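You operate a simulated robot arm through the tools that you are given. There is no shell and no other tool. Be economical: measure what you need, move in short steps, check, and stop when the job is done.

Carry out the task below with a simulated robot arm. There is one attempt and no reset: what you move stays moved.

TASK
Put the label marked "lentils" from the top of the side table on top of the caramel custard pot and the label labelled "oats" on top of the almond custard pot.

It is judged by the outcome, as a careful person would: the job done as asked, and still so three seconds after it is handed in. It fails if anything else is knocked over, pushed out of place, dropped, spilled or broken.

THE ROBOT
A 7-joint arm with a two-finger parallel gripper, fixed in place. Base frame: the origin is at the foot of the arm, x ahead of it, y to its left, z up; the work surface is at about z = 78. Lengths are in cm, angles in degrees, forces in N, time in s.
With the tool pointing down near the work surface it reaches from about 22 to 68 cm from the base axis. Its first joint turns from -66.0 to 66.0 degrees. Payload 2.4 kg.
Tool frame: the origin (TCP) lies between the finger pads and is the grasp point; the fingertips stand 3 cm ahead of it; z points along the fingers, y is the line along which they close. The gripper opens to 9.4 cm. The fingers are 2.8 cm wide and 1 cm thick; the gripper's body (5 by 9.6 cm) begins 5.5 cm behind the TCP.
Orientation is that of the tool frame in the base frame, as a unit quaternion [w, x, y, z]. With the fingers straight down and closing along the base's y, the tool's x points along the base's -x, its y along +y and its z along -z.

THE INTERFACE
- The arm moves only by the tool jog_arm. Its argument "rows" is a list of rows, each a list of 7 numbers: the gripper command, from -1 (fully open) to 1 (shut), values between in proportion, then the shift along the tool's x, y, z in units of 30 mm (1.0 is 30 mm), then the turn, a rotation vector about the tool's x, y, z in units of 5 degrees (1.0 is 5 degrees). In form: [[grip, dx, dy, dz, ax, ay, az], ...]. A call has 1 to 20 rows; each row shifts and turns the commanded pose from where the row before left it, along the tool's axes as they then stand. A call with a number of a shift or a turn outside -1 to 1 is refused whole. A row lasts 0.2 s, in which the tool goes at most 5 cm and 8.6 degrees; a call with a longer step from one row to the next is refused whole, and so is a gripper value outside its range. A pose out of reach is approached as far as the arm can. The call stops where the force on the tool passes 40 N (or 10 N more than at its start, if that is more) or the arm is blocked; 0.2 s more then pass. The fingers move at their own pace (about 15.3 cm/s each) and stop on an object; they squeeze with about 26 N. The grip force told is the motor's: it shows also when the fingers shut on nothing. Time passes only in rows, and 0.2 s behind the last, so rows that do not move let the fingers close. It gives the time, the measured TCP pose, the force on the tool (base axes), the opening and the grip force at its end, in the units of the frame above (readings bear some noise).
- Cameras (640 x 400 px; columns grow to the right, rows downward): "scene" is fixed at [3.83, 48.53, 143.33]; the picture's right is [-0.68, -0.73, 0.00], its down [-0.50, 0.47, -0.73] and it looks along [0.53, -0.50, -0.69] (base axes); focal length 336 px, centre (320, 200). "wrist" rides on the gripper at [-3.7, 0, -5.8] in the tool frame; the picture's right is [0.00, -1.00, 0.00], its down [0.97, 0.00, -0.24] and it looks along [0.24, 0.00, 0.97] (tool axes); focal length 218 px, centre (320, 200).
- grab_frame(camera): a new picture of that camera. No time passes.
- probe_pixels(camera, pixels): there is no depth. For up to 12 entries [column, row, z] of the newest picture of that camera ("zoom" is the newest enlarged one), the place [x, y] in the base frame at which the ray of that pixel passes the height z, good to about 0.2 cm. No time passes.
- zoom(camera, box): a new picture of the part [left, top, right, bottom] of that camera's present view, enlarged. No time passes.
- job_done(): hands the job in; it is judged then, once.

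Work in short steps. Measure before you move; look again where a grasp or a placing could have gone wrong, and mend it. You have 60 turns and 20 pictures in all, the two below and enlarged ones among them. Open the gripper and draw the arm clear of the work before you hand the job in, unless the task says otherwise; then end with one line.

The tools are called as a command line: name --pt "numbers of a row" for each row, then --argument value for the rest, lists and objects as JSON in quotes. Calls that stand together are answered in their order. jog_arm: Moves the arm, as the interface text tells. Its arguments: {"type":"object","properties":{"rows":{"type":"array","items":{"type":"array","items":{"type":"number"}}}},"required":["rows"]} The other tools are called the same way: grab_frame (camera) takes a picture; probe_pixels (camera, pixels) gives the place at which the rays of pixels pass given heights; zoom (camera, box) takes an enlarged picture of a part of a camera's view; job_done () hands the job in.

At the start:

```text
time_s: 0.0
eef_pos: [31.38, 14.52, 109.46]
tcp_rot: [0.0, 0.0, 1.0, 0.0]
wrist_force: [-0.6, -0.1, -0.3]
width: 9.42
gripper_force: 0.0
```

scene: 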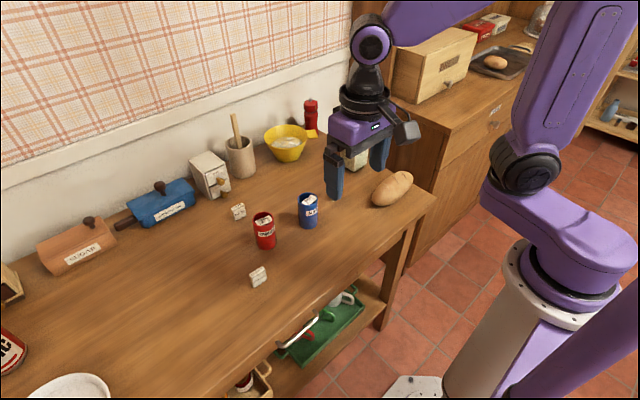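
wrist: 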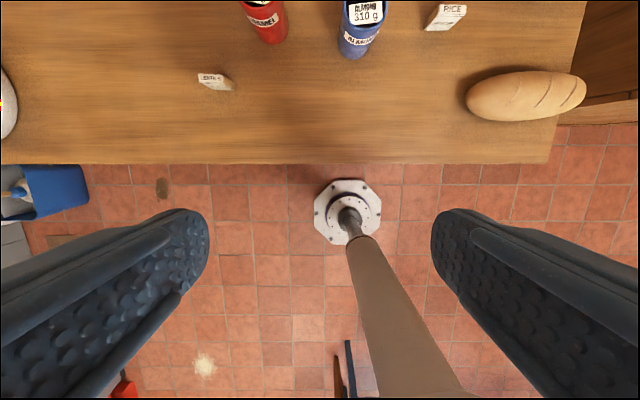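

The scene shows small label blocks near (238,211), (258,277) and one by the gripper around (355,158), with a red pot (264,230) and a blue pot (308,210). I zoom in to read them.

zoom --camera "scene" --box '[200, 140, 360, 300]'

zoom --camera "wrist" --box '[180, 0, 500, 120]'

```text
2.50 times, centred on (280, 220) of scene
```

zoom: 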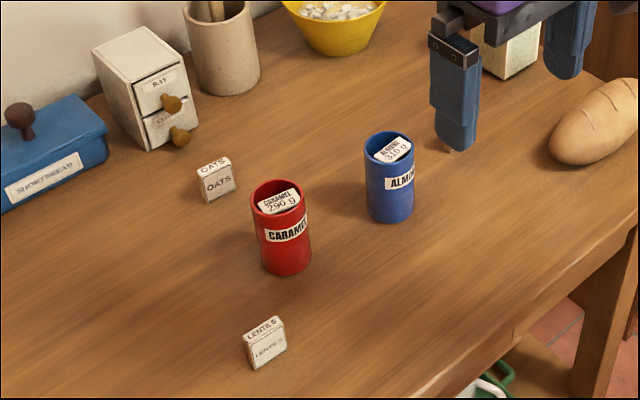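

```text
2.00 times, centred on (340, 60) of wrist
```

zoom: 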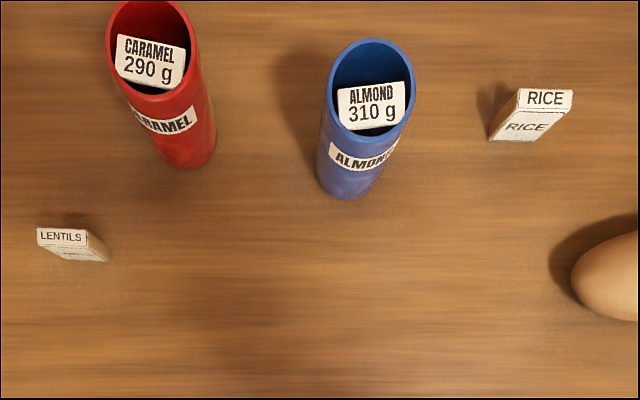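

The lentils block, caramel pot (red), oats block and almond pot (blue) are all identified. I probe their corners to get positions and sizes.

probe_pixels --camera "zoom" --pixels '[[37, 228, 82], [86, 233, 82], [88, 248, 82], [38, 245, 82], [65, 259, 78], [109, 262, 78], [326, 95, 88], [415, 95, 88], [371, 38, 88], [371, 137, 88], [345, 198, 78], [190, 168, 78]]'

probe_pixels --camera "scene" --pixels '[[252.8, 287.6, 78], [266.8, 280.4, 78], [249.2, 277, 82], [264, 266.4, 82], [263.2, 219, 88], [252, 219, 88], [275, 219, 88], [308, 199, 88], [308, 229.5, 78], [266, 250, 78], [233, 221, 78], [246, 214.5, 78]]'

```text
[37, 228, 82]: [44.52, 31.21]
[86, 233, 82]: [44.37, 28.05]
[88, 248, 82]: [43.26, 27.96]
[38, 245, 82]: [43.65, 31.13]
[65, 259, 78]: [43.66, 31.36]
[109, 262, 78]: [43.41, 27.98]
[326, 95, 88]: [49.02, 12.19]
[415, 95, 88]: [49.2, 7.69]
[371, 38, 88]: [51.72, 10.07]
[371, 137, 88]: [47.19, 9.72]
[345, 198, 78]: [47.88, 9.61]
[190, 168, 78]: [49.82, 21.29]
```

```text
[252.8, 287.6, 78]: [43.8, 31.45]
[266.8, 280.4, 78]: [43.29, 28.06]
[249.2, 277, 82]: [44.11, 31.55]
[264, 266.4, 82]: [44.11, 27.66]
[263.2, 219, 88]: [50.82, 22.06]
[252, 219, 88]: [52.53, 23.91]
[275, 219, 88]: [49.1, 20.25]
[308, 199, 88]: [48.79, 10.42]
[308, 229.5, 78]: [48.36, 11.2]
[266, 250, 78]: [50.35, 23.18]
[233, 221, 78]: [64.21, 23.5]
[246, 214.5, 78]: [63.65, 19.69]
```

The label blocks are about 3.3 cm wide, 1 cm thick and 4 cm tall, standing on edge. The pots are about 4.5 cm across and look open, so I move above them for a better look.

jog_arm --pt "-1 -1 0.3 0 0 0 0" --pt "-1 -1 0.3 0 0 0 0" --pt "-1 -1 0.3 0 0 0 0" --pt "-1 -1 0.3 0 0 0 0" --pt "-1 -1 0.3 0 0 0 0" --pt "-1 -1 0.3 0 0 0 0" --pt "-1 -0.5 0 0 0 0 0" --pt "-1 0 0 0 0 0 0"

zoom --camera "wrist" --box '[160, 60, 480, 260]'

```text
time_s: 1.8
eef_pos: [50.98, 19.93, 109.53]
tcp_rot: [-0.001, -0.001, 1.0, 0.0]
wrist_force: [-0.9, -0.6, 0.1]
width: 9.39
gripper_force: 0.1
```

```text
2.00 times, centred on (320, 160) of wrist
```

zoom: 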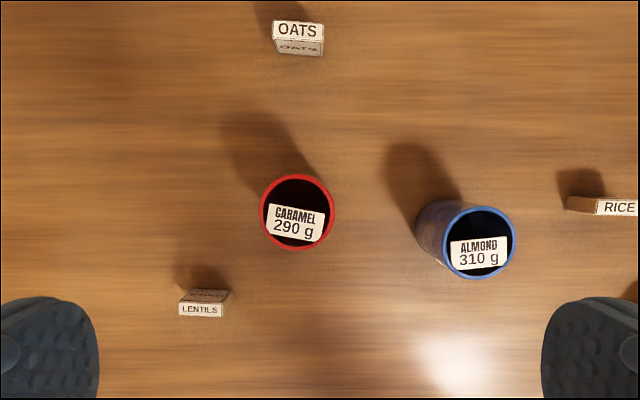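

The black inside of the pots might be a filled surface just below the rim carrying a tag. I zoom closer to judge its depth.

zoom --camera "scene" --box '[245, 185, 325, 235]'

zoom --camera "wrist" --box '[280, 130, 440, 230]'

```text
8.00 times, centred on (285, 210) of scene
```

zoom: 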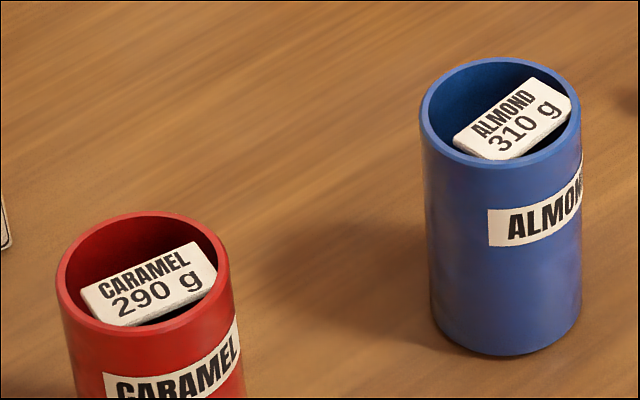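

```text
4.00 times, centred on (360, 180) of wrist
```

zoom: 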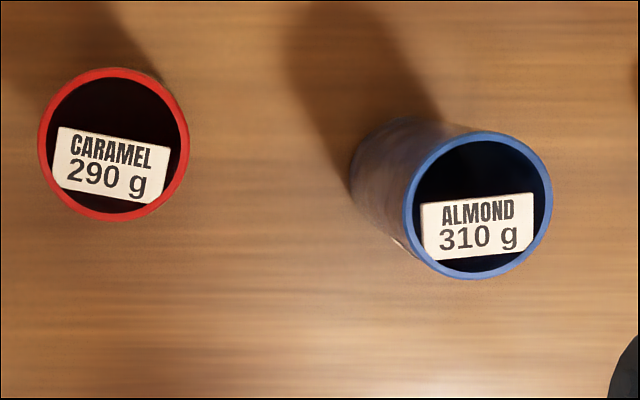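

A block stands inside each pot just below the rim, so the labels should lie flat across the rims. I probe the rims at several heights to find the pot height, and the blocks for their size.

probe_pixels --camera "zoom" --pixels '[[113, 144, 86], [113, 144, 88], [478, 205, 86], [478, 205, 88], [478, 205, 90], [38, 144, 87], [189, 144, 87], [113, 67, 87], [113, 221, 87], [478, 131, 87], [478, 279, 87], [113, 144, 90]]'

probe_pixels --camera "wrist" --pixels '[[249.5, 212, 82], [271, 212.5, 82], [250, 218.5, 82], [271, 218.5, 82], [296.5, 70.5, 82], [321.5, 71.5, 82], [321.5, 80.5, 82], [296.5, 80, 82], [297.5, 86, 78], [321, 87.5, 78]]'

probe_pixels --camera "scene" --pixels '[[263.2, 219, 86], [263.2, 219, 87], [308, 199, 86], [308, 199, 87], [308, 199, 90]]'

```text
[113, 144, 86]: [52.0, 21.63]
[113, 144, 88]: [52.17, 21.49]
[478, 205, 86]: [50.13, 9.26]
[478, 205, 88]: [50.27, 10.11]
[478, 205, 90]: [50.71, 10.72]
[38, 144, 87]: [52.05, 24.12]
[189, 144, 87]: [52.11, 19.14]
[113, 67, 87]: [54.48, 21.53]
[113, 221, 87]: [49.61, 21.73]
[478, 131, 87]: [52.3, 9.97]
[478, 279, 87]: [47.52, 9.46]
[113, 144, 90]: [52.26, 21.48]
```

```text
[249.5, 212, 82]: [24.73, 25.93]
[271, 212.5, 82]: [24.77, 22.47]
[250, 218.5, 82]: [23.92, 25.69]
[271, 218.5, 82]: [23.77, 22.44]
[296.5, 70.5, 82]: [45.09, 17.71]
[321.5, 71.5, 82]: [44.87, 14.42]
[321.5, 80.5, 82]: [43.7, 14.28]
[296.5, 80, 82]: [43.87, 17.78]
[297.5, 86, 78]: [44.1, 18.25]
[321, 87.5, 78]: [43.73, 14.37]
```

```text
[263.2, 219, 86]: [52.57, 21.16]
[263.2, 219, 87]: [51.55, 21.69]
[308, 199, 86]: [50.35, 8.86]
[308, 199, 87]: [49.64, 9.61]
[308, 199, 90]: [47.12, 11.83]
```

At z≈87 the rim centres are caramel (51.95, 21.65) and almond (49.9, 9.7), with the lentils block at (43.9, 29.6). My plan is to grip a label by its width, tilt it flat onto the table, regrip it from above and lay it on the rim.

jog_arm --pt "-1 0.6 0.81 0 0 0 0" --pt "-1 0.59 0.81 0 0 0 0" --pt "-1 0.59 0.81 0 0 0 0" --pt "-1 0.58 0.81 0 0 0 0" --pt "-1 0 0 1 0 0 0" --pt "-1 0 0 1 0 0 0" --pt "-1 0 0 1 0 0 0" --pt "-1 0 0 1 0 0 0" --pt "-1 0 0 1 0 0 0" --pt "-1 0 0 1 0 0 0" --pt "-1 0 0 0.5 0 0 0" --pt "-1 0 0 0 0 0 0"

grab_frame --camera "wrist"

```text
time_s: 4.4
eef_pos: [43.85, 29.63, 89.87]
tcp_rot: [0.0, 0.0, 1.0, 0.001]
wrist_force: [0.5, 0.5, 0.2]
width: 9.39
gripper_force: 0.0
```

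```text
12 pictures are left
```

wrist: 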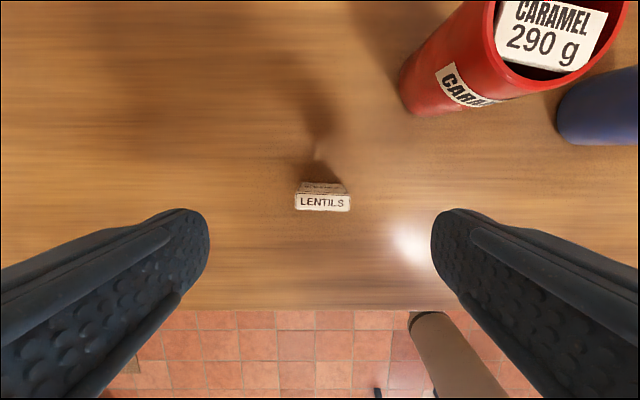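

probe_pixels --camera "wrist" --pixels '[[295, 194, 82], [350, 196, 82], [295, 210, 82], [350, 211, 82], [303, 183, 78], [343, 184, 78], [295, 194, 81], [350, 196, 81], [295, 210, 81]]'

```text
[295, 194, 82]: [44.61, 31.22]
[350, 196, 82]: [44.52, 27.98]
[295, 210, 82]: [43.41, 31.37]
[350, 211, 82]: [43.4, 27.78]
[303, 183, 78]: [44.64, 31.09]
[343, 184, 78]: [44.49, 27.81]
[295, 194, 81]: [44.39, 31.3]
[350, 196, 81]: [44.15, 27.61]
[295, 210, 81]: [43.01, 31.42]
```

The lentils block is centred at (44.0, 29.6) with its top at z≈82, right between the fingers. I go down to TCP z 83 and close.

jog_arm --pt "-1 -0.05 0 0.8 0 0 0" --pt "-1 0 0 0.8 0 0 0" --pt "-1 0 0 0.69 0 0 0" --pt "-1 0 0 0 0 0 0" --pt "1 0 0 0 0 0 0" --pt "1 0 0 0 0 0 0" --pt "1 0 0 0 0 0 0"

```text
time_s: 6.0
eef_pos: [43.88, 29.74, 82.95]
tcp_rot: [0.0, 0.0, 1.0, 0.0]
wrist_force: [0.4, 0.5, -0.3]
width: 3.44
gripper_force: 25.8
```

The grip holds at 3.44 cm wide. I lift 4 cm and tilt the tool 55° so the fingers point outward.

jog_arm --pt "1 0 0 -0.7 0 0 0" --pt "1 0 0 -0.63 0 0 0" --pt "1 0 0 0 0 -1 0" --pt "1 0 0 0 0 -1 0" --pt "1 0 0 0 0 -1 0" --pt "1 0 0 0 0 -1 0" --pt "1 0 0 0 0 -1 0" --pt "1 0 0 0 0 -1 0" --pt "1 0 0 0 0 -1 0" --pt "1 0 0 0 0 -1 0" --pt "1 0 0 0 0 -1 0" --pt "1 0 0 0 0 -1 0" --pt "1 0 0 0 0 -1 0" --pt "1 0 0 0 0 0 0"

grab_frame --camera "scene"

```text
time_s: 9.0
eef_pos: [43.84, 29.66, 87.14]
tcp_rot: [0.462, 0.0, 0.887, 0.0]
wrist_force: [0.3, -0.4, -0.4]
width: 3.44
gripper_force: 26.4
```

```text
11 pictures are left
```

scene: 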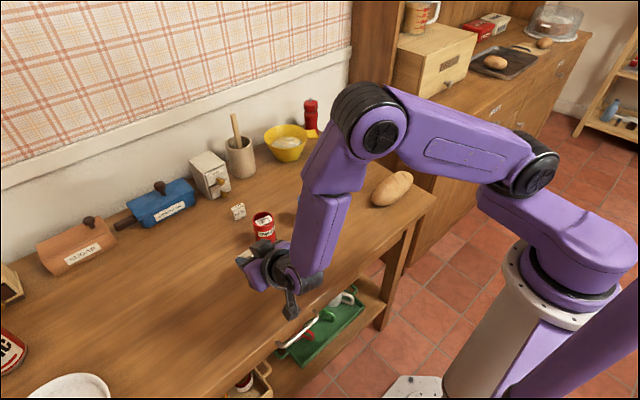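

The tilt reads 55°. I lower straight down 5.6 cm until the label's lower edge meets the table, then open partway.

jog_arm --pt "1 0.5 0 0.35 0 0 0" --pt "1 0.5 0 0.35 0 0 0" --pt "1 0.42 0 0.3 0 0 0" --pt "1 0.1 0 0.07 0 0 0" --pt "1 0 0 0 0 0 0"

```text
time_s: 10.2
eef_pos: [43.9, 29.77, 81.55]
tcp_rot: [0.462, 0.001, 0.887, -0.001]
wrist_force: [0.0, 0.2, 0.0]
width: 3.44
gripper_force: 25.8
```

jog_arm --pt "0.1 0 0 0 0 0 0" --pt "-0.3 0 0 0 0 0 0" --pt "-0.3 0 0 0 0 0 0" --pt "-0.3 0 0 -0.5 0 0 0" --pt "-0.3 0 0 -1 0 0 0" --pt "-0.3 0 0 -1 0 0 0" --pt "-0.3 0 0 -1 0 0 0"

grab_frame --camera "wrist"

```text
time_s: 11.8
eef_pos: [35.34, 29.76, 87.42]
tcp_rot: [0.462, 0.001, 0.887, -0.001]
wrist_force: [-0.2, -0.6, 0.0]
width: 6.11
gripper_force: 0.2
```

```text
10 pictures are left
```

wrist: 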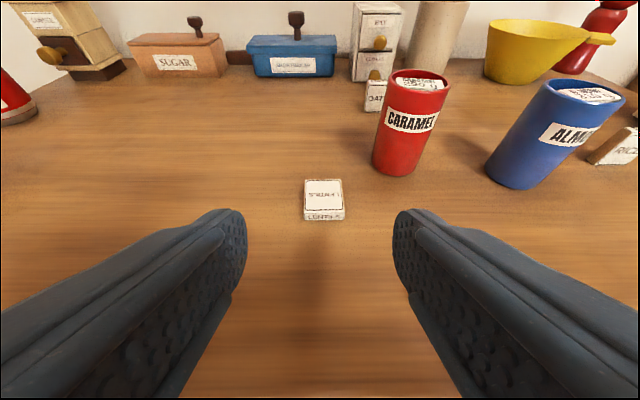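

The label lies flat at pixel (323,200). I probe its corners for the top-down regrip.

probe_pixels --camera "wrist" --pixels '[[306, 179, 79.1], [341, 179, 79.1], [303, 212, 79.1], [345, 212, 79.1], [304, 220, 78], [344, 220, 78], [390, 166, 78], [413, 170, 78]]'

```text
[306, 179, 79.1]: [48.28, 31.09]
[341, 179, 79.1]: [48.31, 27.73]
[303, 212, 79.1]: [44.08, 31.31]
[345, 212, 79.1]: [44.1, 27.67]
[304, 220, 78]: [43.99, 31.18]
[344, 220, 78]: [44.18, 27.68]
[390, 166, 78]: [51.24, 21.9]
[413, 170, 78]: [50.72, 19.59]
```

The label is centred at (46.15, 29.45), 4.2 by 3.5 cm. I raise, level the tool and move above it, leaving the last descent for after a check.

jog_arm --pt "-0.3 -0.8 0 -0.56 0 0 0" --pt "-0.3 -0.3 0 -0.21 0 0 0" --pt "-0.3 0 0 0 0 1 0" --pt "-0.3 0 0 0 0 1 0" --pt "-0.3 0 0 0 0 1 0" --pt "-0.3 0 0 0 0 1 0" --pt "-0.3 0 0 0 0 1 0" --pt "-0.3 0 0 0 0 1 0" --pt "-0.3 0 0 0 0 1 0" --pt "-0.3 0 0 0 0 1 0" --pt "-0.3 0 0 0 0 1 0" --pt "-0.3 0 0 0 0 1 0" --pt "-0.3 0 0 0 0 1 0" --pt "-0.3 -0.9 -0.1 0 0 0 0" --pt "-0.3 -0.9 0 0 0 0 0" --pt "-0.3 -0.9 0 0 0 0 0" --pt "-0.3 -0.9 0 0 0 0 0" --pt "-0.3 0 0 0 0 0 0"

```text
time_s: 15.6
eef_pos: [46.17, 29.21, 91.53]
tcp_rot: [0.0, 0.0, 1.0, -0.001]
wrist_force: [-0.1, -0.6, 0.1]
width: 6.11
gripper_force: 0.0
```

The tool is level at (46.17, 29.21, 91.53). I go down 10.2 cm with a 0.2 cm y correction and close.

jog_arm --pt "-0.3 0 0.07 0.9 0 0 0" --pt "-0.3 0 0 0.9 0 0 0" --pt "-0.3 0 0 0.9 0 0 0" --pt "-0.3 0 0 0.5 0 0 0" --pt "-0.3 0 0 0.2 0 0 0" --pt "-0.3 0 0 0 0 0 0" --pt "1 0 0 0 0 0 0" --pt "1 0 0 0 0 0 0" --pt "1 0 0 0 0 0 0"

```text
time_s: 17.6
eef_pos: [46.15, 29.57, 81.31]
tcp_rot: [0.0, 0.0, 1.0, 0.0]
wrist_force: [0.6, -0.3, -0.4]
width: 3.43
gripper_force: 26.5
```

Gripped at 3.43 cm. I lift 12 cm and carry it over the caramel pot at (51.95, 21.65).

jog_arm --pt "1 0 0 -0.8 0 0 0" --pt "1 0 0 -0.8 0 0 0" --pt "1 0 0 -0.8 0 0 0" --pt "1 0 0 -0.8 0 0 0" --pt "1 0 0 -0.8 0 0 0" --pt "1 -0.48 -0.66 0 0 0 0" --pt "1 -0.48 -0.66 0 0 0 0" --pt "1 -0.48 -0.66 0 0 0 0" --pt "1 -0.48 -0.66 0 0 0 0" --pt "1 0 0 0 0 0 0"

grab_frame --camera "wrist"

zoom --camera "scene" --box '[200, 170, 328, 250]'

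```text
time_s: 19.8
eef_pos: [51.9, 21.58, 93.36]
tcp_rot: [0.0, -0.001, 1.0, 0.0]
wrist_force: [-0.8, -0.1, 0.4]
width: 3.45
gripper_force: 26.4
```

```text
9 pictures are left
```

wrist: 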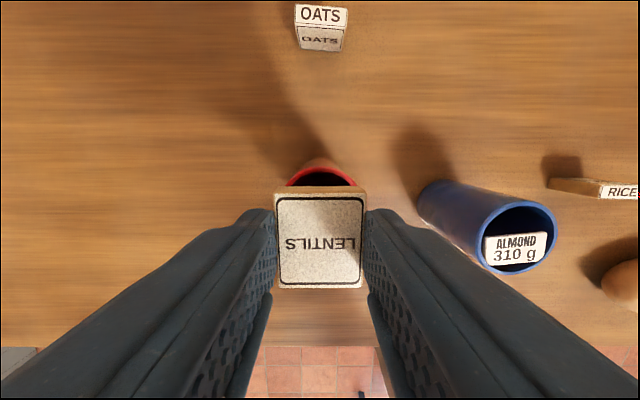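

```text
5.00 times, centred on (264, 210) of scene
```

zoom: 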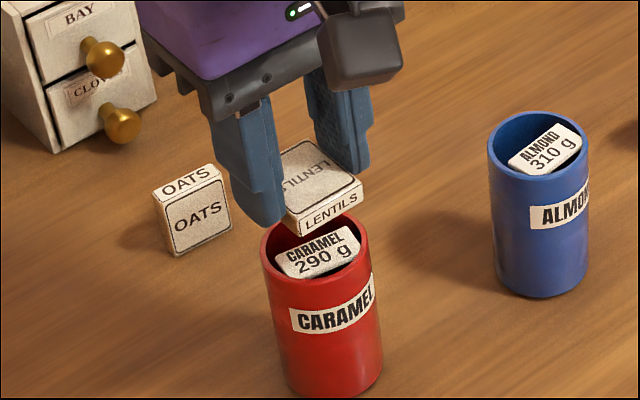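

The label is level and held square over the pot. I verify the rim centre from this picture before lowering.

probe_pixels --camera "wrist" --pixels '[[322, 165, 87], [287, 185, 87], [357, 185, 87], [475, 237, 87], [558, 237, 87], [516, 197, 87], [516, 276, 87]]'

```text
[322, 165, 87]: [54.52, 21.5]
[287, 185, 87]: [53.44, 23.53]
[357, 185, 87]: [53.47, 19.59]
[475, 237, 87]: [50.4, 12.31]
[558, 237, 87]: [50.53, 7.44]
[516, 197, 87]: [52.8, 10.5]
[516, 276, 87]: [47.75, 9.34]
```

The caramel centre confirms at about (52.05, 21.55). I lower 2.6 cm, then go on in small steps until a force shows.

jog_arm --pt "1 -0.05 0 0.4 0 0 0" --pt "1 0 0 0.4 0 0 0" --pt "1 0 0 0.08 0 0 0" --pt "1 0 0 0 0 0 0"

jog_arm --pt "1 0 0 0.05 0 0 0" --pt "1 0 0 0 0 0 0"

jog_arm --pt "1 0 0 0.05 0 0 0" --pt "1 0 0 0 0 0 0"

jog_arm --pt "1 0 0 0.04 0 0 0" --pt "1 0 0 0 0 0 0"

```text
time_s: 20.8
eef_pos: [52.07, 21.65, 90.59]
tcp_rot: [-0.001, 0.0, 1.0, 0.0]
wrist_force: [-0.3, -0.3, -0.2]
width: 3.45
gripper_force: 25.8
```

```text
time_s: 21.4
eef_pos: [52.13, 21.56, 90.51]
tcp_rot: [0.0, 0.0, 1.0, 0.0]
wrist_force: [-0.1, 0.2, -0.5]
width: 3.46
gripper_force: 26.3
```

```text
time_s: 22.0
eef_pos: [52.11, 21.57, 90.4]
tcp_rot: [-0.001, 0.001, 1.0, 0.0]
wrist_force: [0.0, -0.5, -1.3]
width: 3.45
gripper_force: 26.2
```

```text
time_s: 22.6
eef_pos: [51.96, 21.64, 90.27]
tcp_rot: [0.0, 0.0, 1.0, 0.0]
wrist_force: [-0.2, -0.2, 0.0]
width: 3.43
gripper_force: 26.6
```

No contact yet at z 90.27, so I continue in small steps.

jog_arm --pt "1 0 0 0.04 0 0 0" --pt "1 0 0 0 0 0 0"

jog_arm --pt "1 0 0 0.04 0 0 0" --pt "1 0 0 0 0 0 0"

zoom --camera "scene" --box '[224, 190, 304, 240]'

```text
time_s: 23.2
eef_pos: [51.98, 21.66, 90.19]
tcp_rot: [0.0, 0.0, 1.0, 0.0]
wrist_force: [-0.2, -0.3, -0.6]
width: 3.44
gripper_force: 25.9
```

```text
time_s: 23.8
eef_pos: [52.03, 21.66, 90.04]
tcp_rot: [0.001, 0.0, 1.0, 0.0]
wrist_force: [1.5, -2.0, 7.9]
width: 3.45
gripper_force: 26.4
```

```text
8.00 times, centred on (264, 215) of scene
```

zoom: 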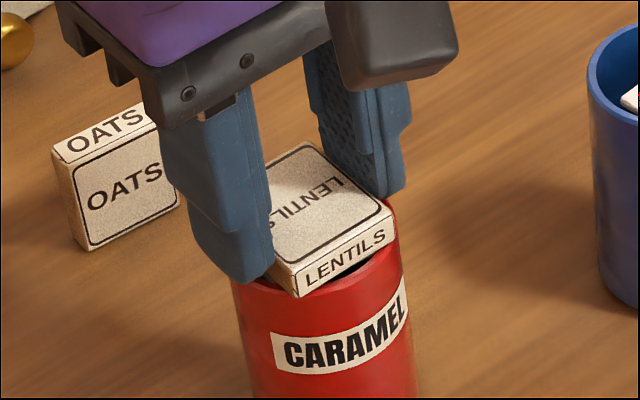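

Contact shows (7.9 N upward) and the label sits across the rim. I open gently and rise straight up.

jog_arm --pt "0.15 0 0 0 0 0 0" --pt "-0.1 0 0 0 0 0 0" --pt "-0.3 0 0 0 0 0 0" --pt "-0.3 0 0 -0.3 0 0 0" --pt "-0.3 0 0 -0.8 0 0 0" --pt "-0.3 0 0 -1 0 0 0" --pt "-0.3 0 0 -1 0 0 0" --pt "-0.3 0 0 0 0 0 0"

grab_frame --camera "wrist"

```text
time_s: 25.6
eef_pos: [51.92, 21.66, 99.44]
tcp_rot: [0.0, 0.001, 1.0, 0.001]
wrist_force: [-0.6, 0.3, -0.2]
width: 6.1
gripper_force: 0.0
```

```text
6 pictures are left
```

wrist: 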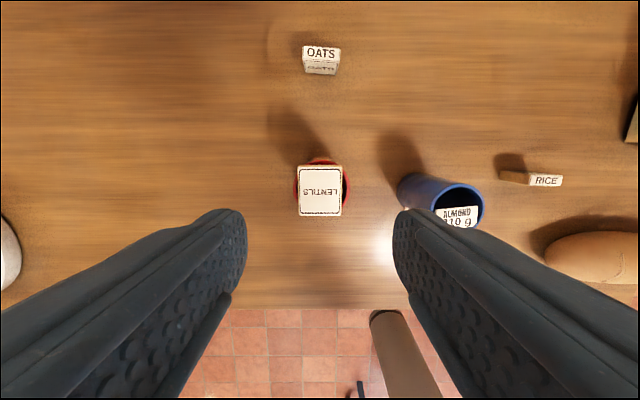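

The lentils label rests on the caramel pot. I probe how well it is centred and where the oats block stands.

probe_pixels --camera "wrist" --pixels '[[298, 165, 87.9], [342, 165, 87.9], [298, 216, 87.9], [342, 216, 87.9], [321, 158, 86.8], [294, 185, 86.8], [349, 185, 86.8], [304, 46, 82], [340, 46, 82], [304, 59, 82], [340, 60, 82]]'

```text
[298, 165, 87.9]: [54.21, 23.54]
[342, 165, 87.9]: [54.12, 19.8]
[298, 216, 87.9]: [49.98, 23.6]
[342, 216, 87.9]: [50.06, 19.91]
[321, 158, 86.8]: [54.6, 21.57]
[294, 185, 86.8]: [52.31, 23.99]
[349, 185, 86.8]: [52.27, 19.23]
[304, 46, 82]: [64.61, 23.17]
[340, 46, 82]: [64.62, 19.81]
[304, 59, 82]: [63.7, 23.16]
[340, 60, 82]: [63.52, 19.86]
```

The label is well centred: (52.1, 21.7) against the pot's (52.15, 21.6). Before reaching for oats at (64.1, 21.5), I check how close the spice drawer knobs at (225,195) are, including the mortar.

probe_pixels --camera "scene" --pixels '[[212, 199.5, 78], [225, 194.5, 80], [220, 182, 84], [228, 193, 78], [206, 163, 90], [192, 168, 90], [224, 165, 90], [192, 185, 78], [240, 177, 78]]'

```text
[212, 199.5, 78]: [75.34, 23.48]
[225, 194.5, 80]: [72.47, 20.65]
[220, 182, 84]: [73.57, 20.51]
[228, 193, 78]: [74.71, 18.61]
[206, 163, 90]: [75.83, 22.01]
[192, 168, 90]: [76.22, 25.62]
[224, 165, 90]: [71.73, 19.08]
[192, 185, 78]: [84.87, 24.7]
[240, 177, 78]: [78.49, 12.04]
```

The knobs stand at x≈72, leaving room. I open fully, move out over the oats block at height and check the pose.

jog_arm --pt "-0.5 -0.7 -0.05 0 0 0 0" --pt "-0.5 -0.7 0 0 0 0 0" --pt "-0.5 -0.7 0 0 0 0 0" --pt "-0.5 -0.7 0 0 0 0 0" --pt "-0.5 -0.7 0 0 0 0 0" --pt "-0.5 -0.55 0 0 0 0 0" --pt "-0.5 0 0 0.8 0 0 0" --pt "-0.5 0 0 0.8 0 0 0" --pt "-0.5 0 0 0.8 0 0 0" --pt "-0.5 0 0 0 0 0 0"

```text
time_s: 27.8
eef_pos: [64.18, 21.56, 92.13]
tcp_rot: [0.0, -0.001, 1.0, -0.001]
wrist_force: [-0.6, -0.1, -0.4]
width: 7.06
gripper_force: 0.0
```

The pose is reached exactly at (64.18, 21.56, 92.13). I go down 9.1 cm and close on the oats block.

jog_arm --pt "-0.5 0 0 0.8 0 0 0" --pt "-0.5 0 0 0.8 0 0 0" --pt "-0.5 0 0 0.8 0 0 0" --pt "-0.5 0 0 0.64 0 0 0" --pt "-0.5 0 0 0 0 0 0" --pt "1 0 0 0 0 0 0" --pt "1 0 0 0 0 0 0" --pt "1 0 0 0 0 0 0"

```text
time_s: 29.6
eef_pos: [64.17, 21.4, 83.04]
tcp_rot: [0.0, 0.0, 1.0, 0.001]
wrist_force: [-0.3, -0.4, -0.5]
width: 3.42
gripper_force: 26.0
```

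Gripped at 3.42 cm. I lift 15 cm and carry it back to the free spot used before, at (43.9, 29.7).

jog_arm --pt "1 0 0 -0.7 0 0 0" --pt "1 0 0 -0.9 0 0 0" --pt "1 0 0 -0.9 0 0 0" --pt "1 0 0 -0.9 0 0 0" --pt "1 0 0 -0.9 0 0 0" --pt "1 0 0 -0.7 0 0 0" --pt "1 0.75 0.31 0 0 0 0" --pt "1 0.75 0.31 0 0 0 0" --pt "1 0.75 0.31 0 0 0 0" --pt "1 0.75 0.31 0 0 0 0" --pt "1 0.75 0.31 0 0 0 0" --pt "1 0.75 0.31 0 0 0 0" --pt "1 0.75 0.31 0 0 0 0" --pt "1 0.75 0.31 0 0 0 0" --pt "1 0.75 0.3 0 0 0 0" --pt "1 0 0 0 0 0 0"

jog_arm --pt "1 0 0 0.8 0 0 0" --pt "1 0 0 0.8 0 0 0" --pt "1 0 0 0.8 0 0 0" --pt "1 0 0 0.8 0 0 0" --pt "1 0 0 0.4 0 -1 0" --pt "1 0 0 0 0 -1 0" --pt "1 0 0 0 0 -1 0" --pt "1 0 0 0 0 -1 0" --pt "1 0 0 0 0 -1 0" --pt "1 0 0 0 0 -1 0" --pt "1 0 0 0 0 -1 0" --pt "1 0 0 0 0 -1 0" --pt "1 0 0 0 0 -1 0" --pt "1 0 0 0 0 -1 0" --pt "1 0 0 0 0 -1 0" --pt "1 0 0 0 0 0 0"

```text
time_s: 33.0
eef_pos: [43.86, 29.86, 98.18]
tcp_rot: [0.0, -0.001, 1.0, 0.0]
wrist_force: [0.0, -0.9, 0.0]
width: 3.43
gripper_force: 25.8
```

```text
time_s: 36.4
eef_pos: [43.8, 29.77, 87.26]
tcp_rot: [0.462, 0.0, 0.887, 0.001]
wrist_force: [-0.3, 0.7, -0.9]
width: 3.44
gripper_force: 26.1
```

The label is tilted 55° at z 87.26. I lower to 81.6, release, and back away along the tool axis.

jog_arm --pt "1 0.5 0 0.35 0 0 0" --pt "1 0.5 0 0.35 0 0 0" --pt "1 0.42 0 0.3 0 0 0" --pt "1 0.12 0 0.085 0 0 0" --pt "1 0 0 0 0 0 0" --pt "0.1 0 0 0 0 0 0" --pt "-0.3 0 0 0 0 0 0" --pt "-0.3 0 0 0 0 0 0" --pt "-0.3 0 0 -0.5 0 0 0" --pt "-0.3 0 0 -1 0 0 0" --pt "-0.3 0 0 -1 0 0 0" --pt "-0.3 0 0 -1 0 0 0" --pt "-0.3 0 0 0 0 0 0"

grab_frame --camera "wrist"

```text
time_s: 39.2
eef_pos: [35.33, 29.97, 87.66]
tcp_rot: [0.461, 0.0, 0.887, 0.0]
wrist_force: [-0.4, -0.2, 1.1]
width: 6.11
gripper_force: 0.0
```

```text
5 pictures are left
```

wrist: 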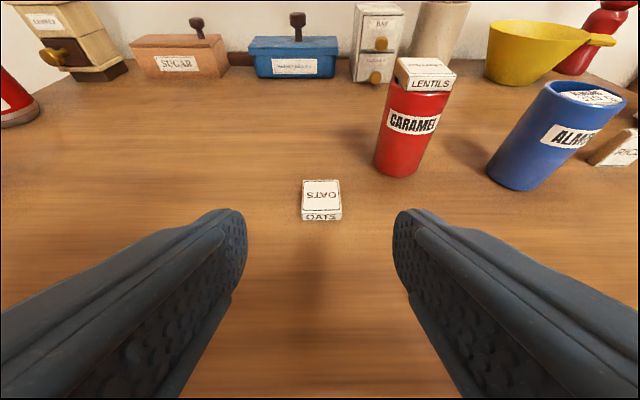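

probe_pixels --camera "wrist" --pixels '[[303, 179, 79.1], [338, 180, 79.1], [302, 212, 79.1], [342, 212, 79.1]]'

jog_arm --pt "-0.3 -0.8 0 -0.56 0 0 0" --pt "-0.3 -0.3 0 -0.21 0 0 0" --pt "-0.3 0 0 0 0 1 0" --pt "-0.3 0 0 0 0 1 0" --pt "-0.3 0 0 0 0 1 0" --pt "-0.3 0 0 0 0 1 0" --pt "-0.3 0 0 0 0 1 0" --pt "-0.3 0 0 0 0 1 0" --pt "-0.3 0 0 0 0 1 0" --pt "-0.3 0 0 0 0 1 0" --pt "-0.3 0 0 0 0 1 0" --pt "-0.3 0 0 0 0 1 0" --pt "-0.3 0 0 0 0 1 0" --pt "-0.3 -0.9 -0.07 0 0 0 0" --pt "-0.3 -0.9 0 0 0 0 0" --pt "-0.3 -0.9 0 0 0 0 0" --pt "-0.3 -0.9 0 0 0 0 0" --pt "-0.3 0 0 0 0 0 0"

```text
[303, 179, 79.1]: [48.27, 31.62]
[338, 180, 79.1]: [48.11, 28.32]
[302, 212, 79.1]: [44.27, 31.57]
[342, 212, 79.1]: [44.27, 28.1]
```

```text
time_s: 43.0
eef_pos: [46.03, 29.6, 91.42]
tcp_rot: [0.0, -0.001, 1.0, 0.0]
wrist_force: [-0.7, -0.2, -0.1]
width: 6.12
gripper_force: 0.0
```

The oats label is centred at (46.2, 29.9) and the tool is level at (46.03, 29.6, 91.42). I shift 0.2 cm in x and y, go down to 81.3 and grip.

jog_arm --pt "-0.3 -0.06 0.08 0.9 0 0 0" --pt "-0.3 0 0 0.9 0 0 0" --pt "-0.3 0 0 0.9 0 0 0" --pt "-0.3 0 0 0.5 0 0 0" --pt "-0.3 0 0 0.17 0 0 0" --pt "-0.3 0 0 0 0 0 0" --pt "1 0 0 0 0 0 0" --pt "1 0 0 0 0 0 0" --pt "1 0 0 0 0 0 0"

```text
time_s: 45.0
eef_pos: [46.38, 29.78, 81.46]
tcp_rot: [0.0, -0.001, 1.0, 0.0]
wrist_force: [0.9, 0.1, 0.1]
width: 3.43
gripper_force: 26.2
```

Gripped. I lift 17 cm to clear the caramel pot and carry it above the almond pot, near (50.2, 9.8).

jog_arm --pt "1 0 0 -0.8 0 0 0" --pt "1 0 0 -0.9 0 0 0" --pt "1 0 0 -1 0 0 0" --pt "1 0 0 -1 0 0 0" --pt "1 0 0 -1 0 0 0" --pt "1 0 0 -0.9 0 0 0" --pt "1 -0.16 -0.83 0 0 0 0" --pt "1 -0.16 -0.83 0 0 0 0" --pt "1 -0.16 -0.83 0 0 0 0" --pt "1 -0.16 -0.83 0 0 0 0" --pt "1 -0.16 -0.83 0 0 0 0" --pt "1 -0.16 -0.83 0 0 0 0" --pt "1 -0.16 -0.83 0 0 0 0" --pt "1 -0.16 -0.83 0 0 0 0" --pt "1 0 0 0.9 0 0 0" --pt "1 0 0 0.6 0 0 0" --pt "1 0 0 0 0 0 0"

grab_frame --camera "wrist"

```text
time_s: 48.6
eef_pos: [50.14, 10.08, 93.71]
tcp_rot: [0.0, 0.0, 1.0, 0.0]
wrist_force: [-0.3, 0.0, 0.2]
width: 3.45
gripper_force: 25.8
```

```text
4 pictures are left
```

wrist: 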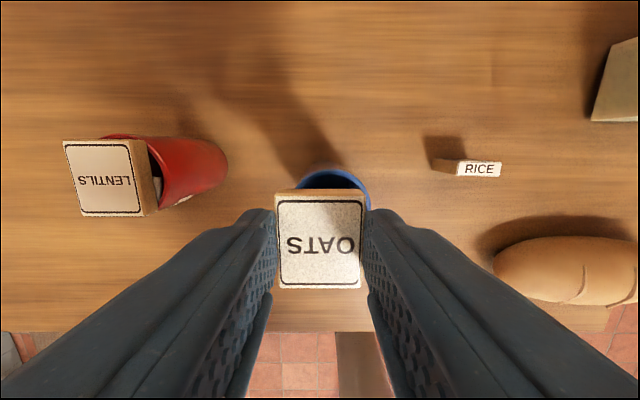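

The oats label is held level, with the blue rim just visible behind it at about (334,168). I probe the rim to fix the pot's centre.

zoom --camera "wrist" --box '[270, 140, 398, 220]'

```text
5.00 times, centred on (334, 180) of wrist
```

zoom: 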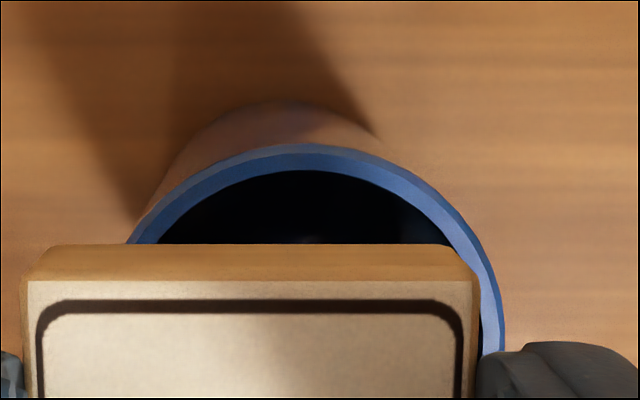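

probe_pixels --camera "zoom" --pixels '[[308, 144, 86.8], [128, 242, 86.8], [470, 222, 86.8], [505, 330, 86.8], [200, 178, 86.8], [420, 180, 86.8]]'

```text
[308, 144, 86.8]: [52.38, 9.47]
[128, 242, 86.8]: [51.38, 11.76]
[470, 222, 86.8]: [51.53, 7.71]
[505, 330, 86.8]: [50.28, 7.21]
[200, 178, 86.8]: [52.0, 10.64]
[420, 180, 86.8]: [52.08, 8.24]
```

The almond pot's centre comes out at about (49.95, 9.58). I shift −0.15 in x and −0.4 in y, then lower to just above contact.

jog_arm --pt "1 0.05 -0.14 0 0 0 0" --pt "1 0 0 0.5 0 0 0" --pt "1 0 0 0.5 0 0 0" --pt "1 0 0 0.08 0 0 0" --pt "1 0 0 0 0 0 0"

jog_arm --pt "1 0 0 0.04 0 0 0" --pt "1 0 0 0 0 0 0"

jog_arm --pt "1 0 0 0.04 0 0 0" --pt "1 0 0 0 0 0 0"

```text
time_s: 49.8
eef_pos: [49.98, 9.59, 90.64]
tcp_rot: [0.0, 0.0, 1.0, 0.0]
wrist_force: [0.8, -0.5, 0.0]
width: 3.43
gripper_force: 26.0
```

```text
time_s: 50.4
eef_pos: [50.0, 9.56, 90.47]
tcp_rot: [0.0, 0.001, 1.0, -0.001]
wrist_force: [0.3, 0.6, 0.2]
width: 3.45
gripper_force: 26.1
```

```text
time_s: 51.0
eef_pos: [49.92, 9.55, 90.27]
tcp_rot: [0.001, 0.0, 1.0, 0.0]
wrist_force: [0.2, -0.1, 1.1]
width: 3.46
gripper_force: 26.3
```

One more small step should make contact.

jog_arm --pt "1 0 0 0.03 0 0 0" --pt "1 0 0 0 0 0 0"

```text
time_s: 51.6
eef_pos: [49.87, 9.5, 90.21]
tcp_rot: [-0.001, -0.001, 1.0, 0.0]
wrist_force: [-0.2, -0.7, 5.2]
width: 3.45
gripper_force: 25.8
```

Contact shows at 5.2 N. I open gently and rise straight up.

jog_arm --pt "0.15 0 0 0 0 0 0" --pt "-0.1 0 0 0 0 0 0" --pt "-0.3 0 0 0 0 0 0" --pt "-0.3 0 0 -0.3 0 0 0" --pt "-0.3 0 0 -0.8 0 0 0" --pt "-0.3 0 0 -1 0 0 0" --pt "-0.3 0 0 -1 0 0 0" --pt "-0.3 0 0 -1 0 0 0" --pt "-1 0.7 0 -1 0 0 0" --pt "-1 0.9 0 -0.5 0 0 0" --pt "-1 0.9 0 0 0 0 0" --pt "-1 0.9 0 0 0 0 0" --pt "-1 0.9 0 0 0 0 0" --pt "-1 0.9 0 0 0 0 0" --pt "-1 0 0 0 0 0 0"

grab_frame --camera "scene"

zoom --camera "scene" --box '[222, 170, 350, 250]'

```text
time_s: 54.8
eef_pos: [34.36, 9.38, 107.12]
tcp_rot: [0.0, 0.0, 1.0, 0.0]
wrist_force: [0.8, 0.0, 1.1]
width: 9.41
gripper_force: 0.1
```

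```text
2 pictures are left
```

scene: 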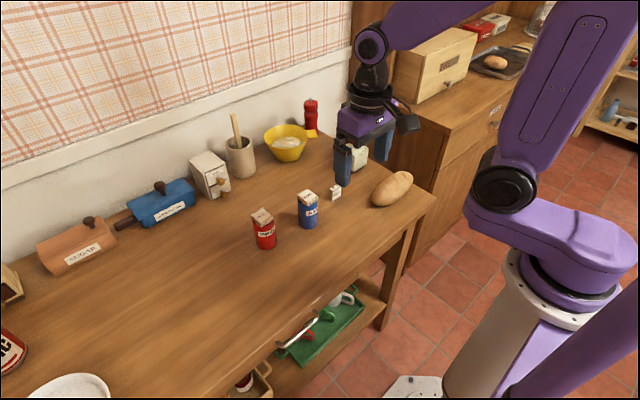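

```text
5.00 times, centred on (286, 210) of scene
```

zoom: 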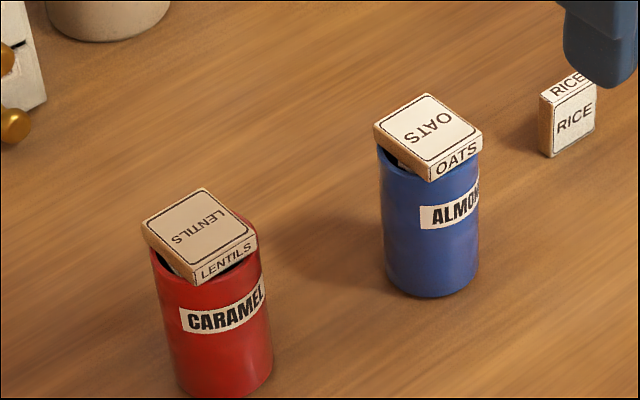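

Both labels lie flat and stable across the rims, nothing else has moved, and the arm is clear and open.

job_done

```text
The job is handed in.
```

The "lentils" label now lies flat on the caramel custard pot and the "oats" label on the almond custard pot; both read upside down from the robot's side, and nothing else was disturbed.
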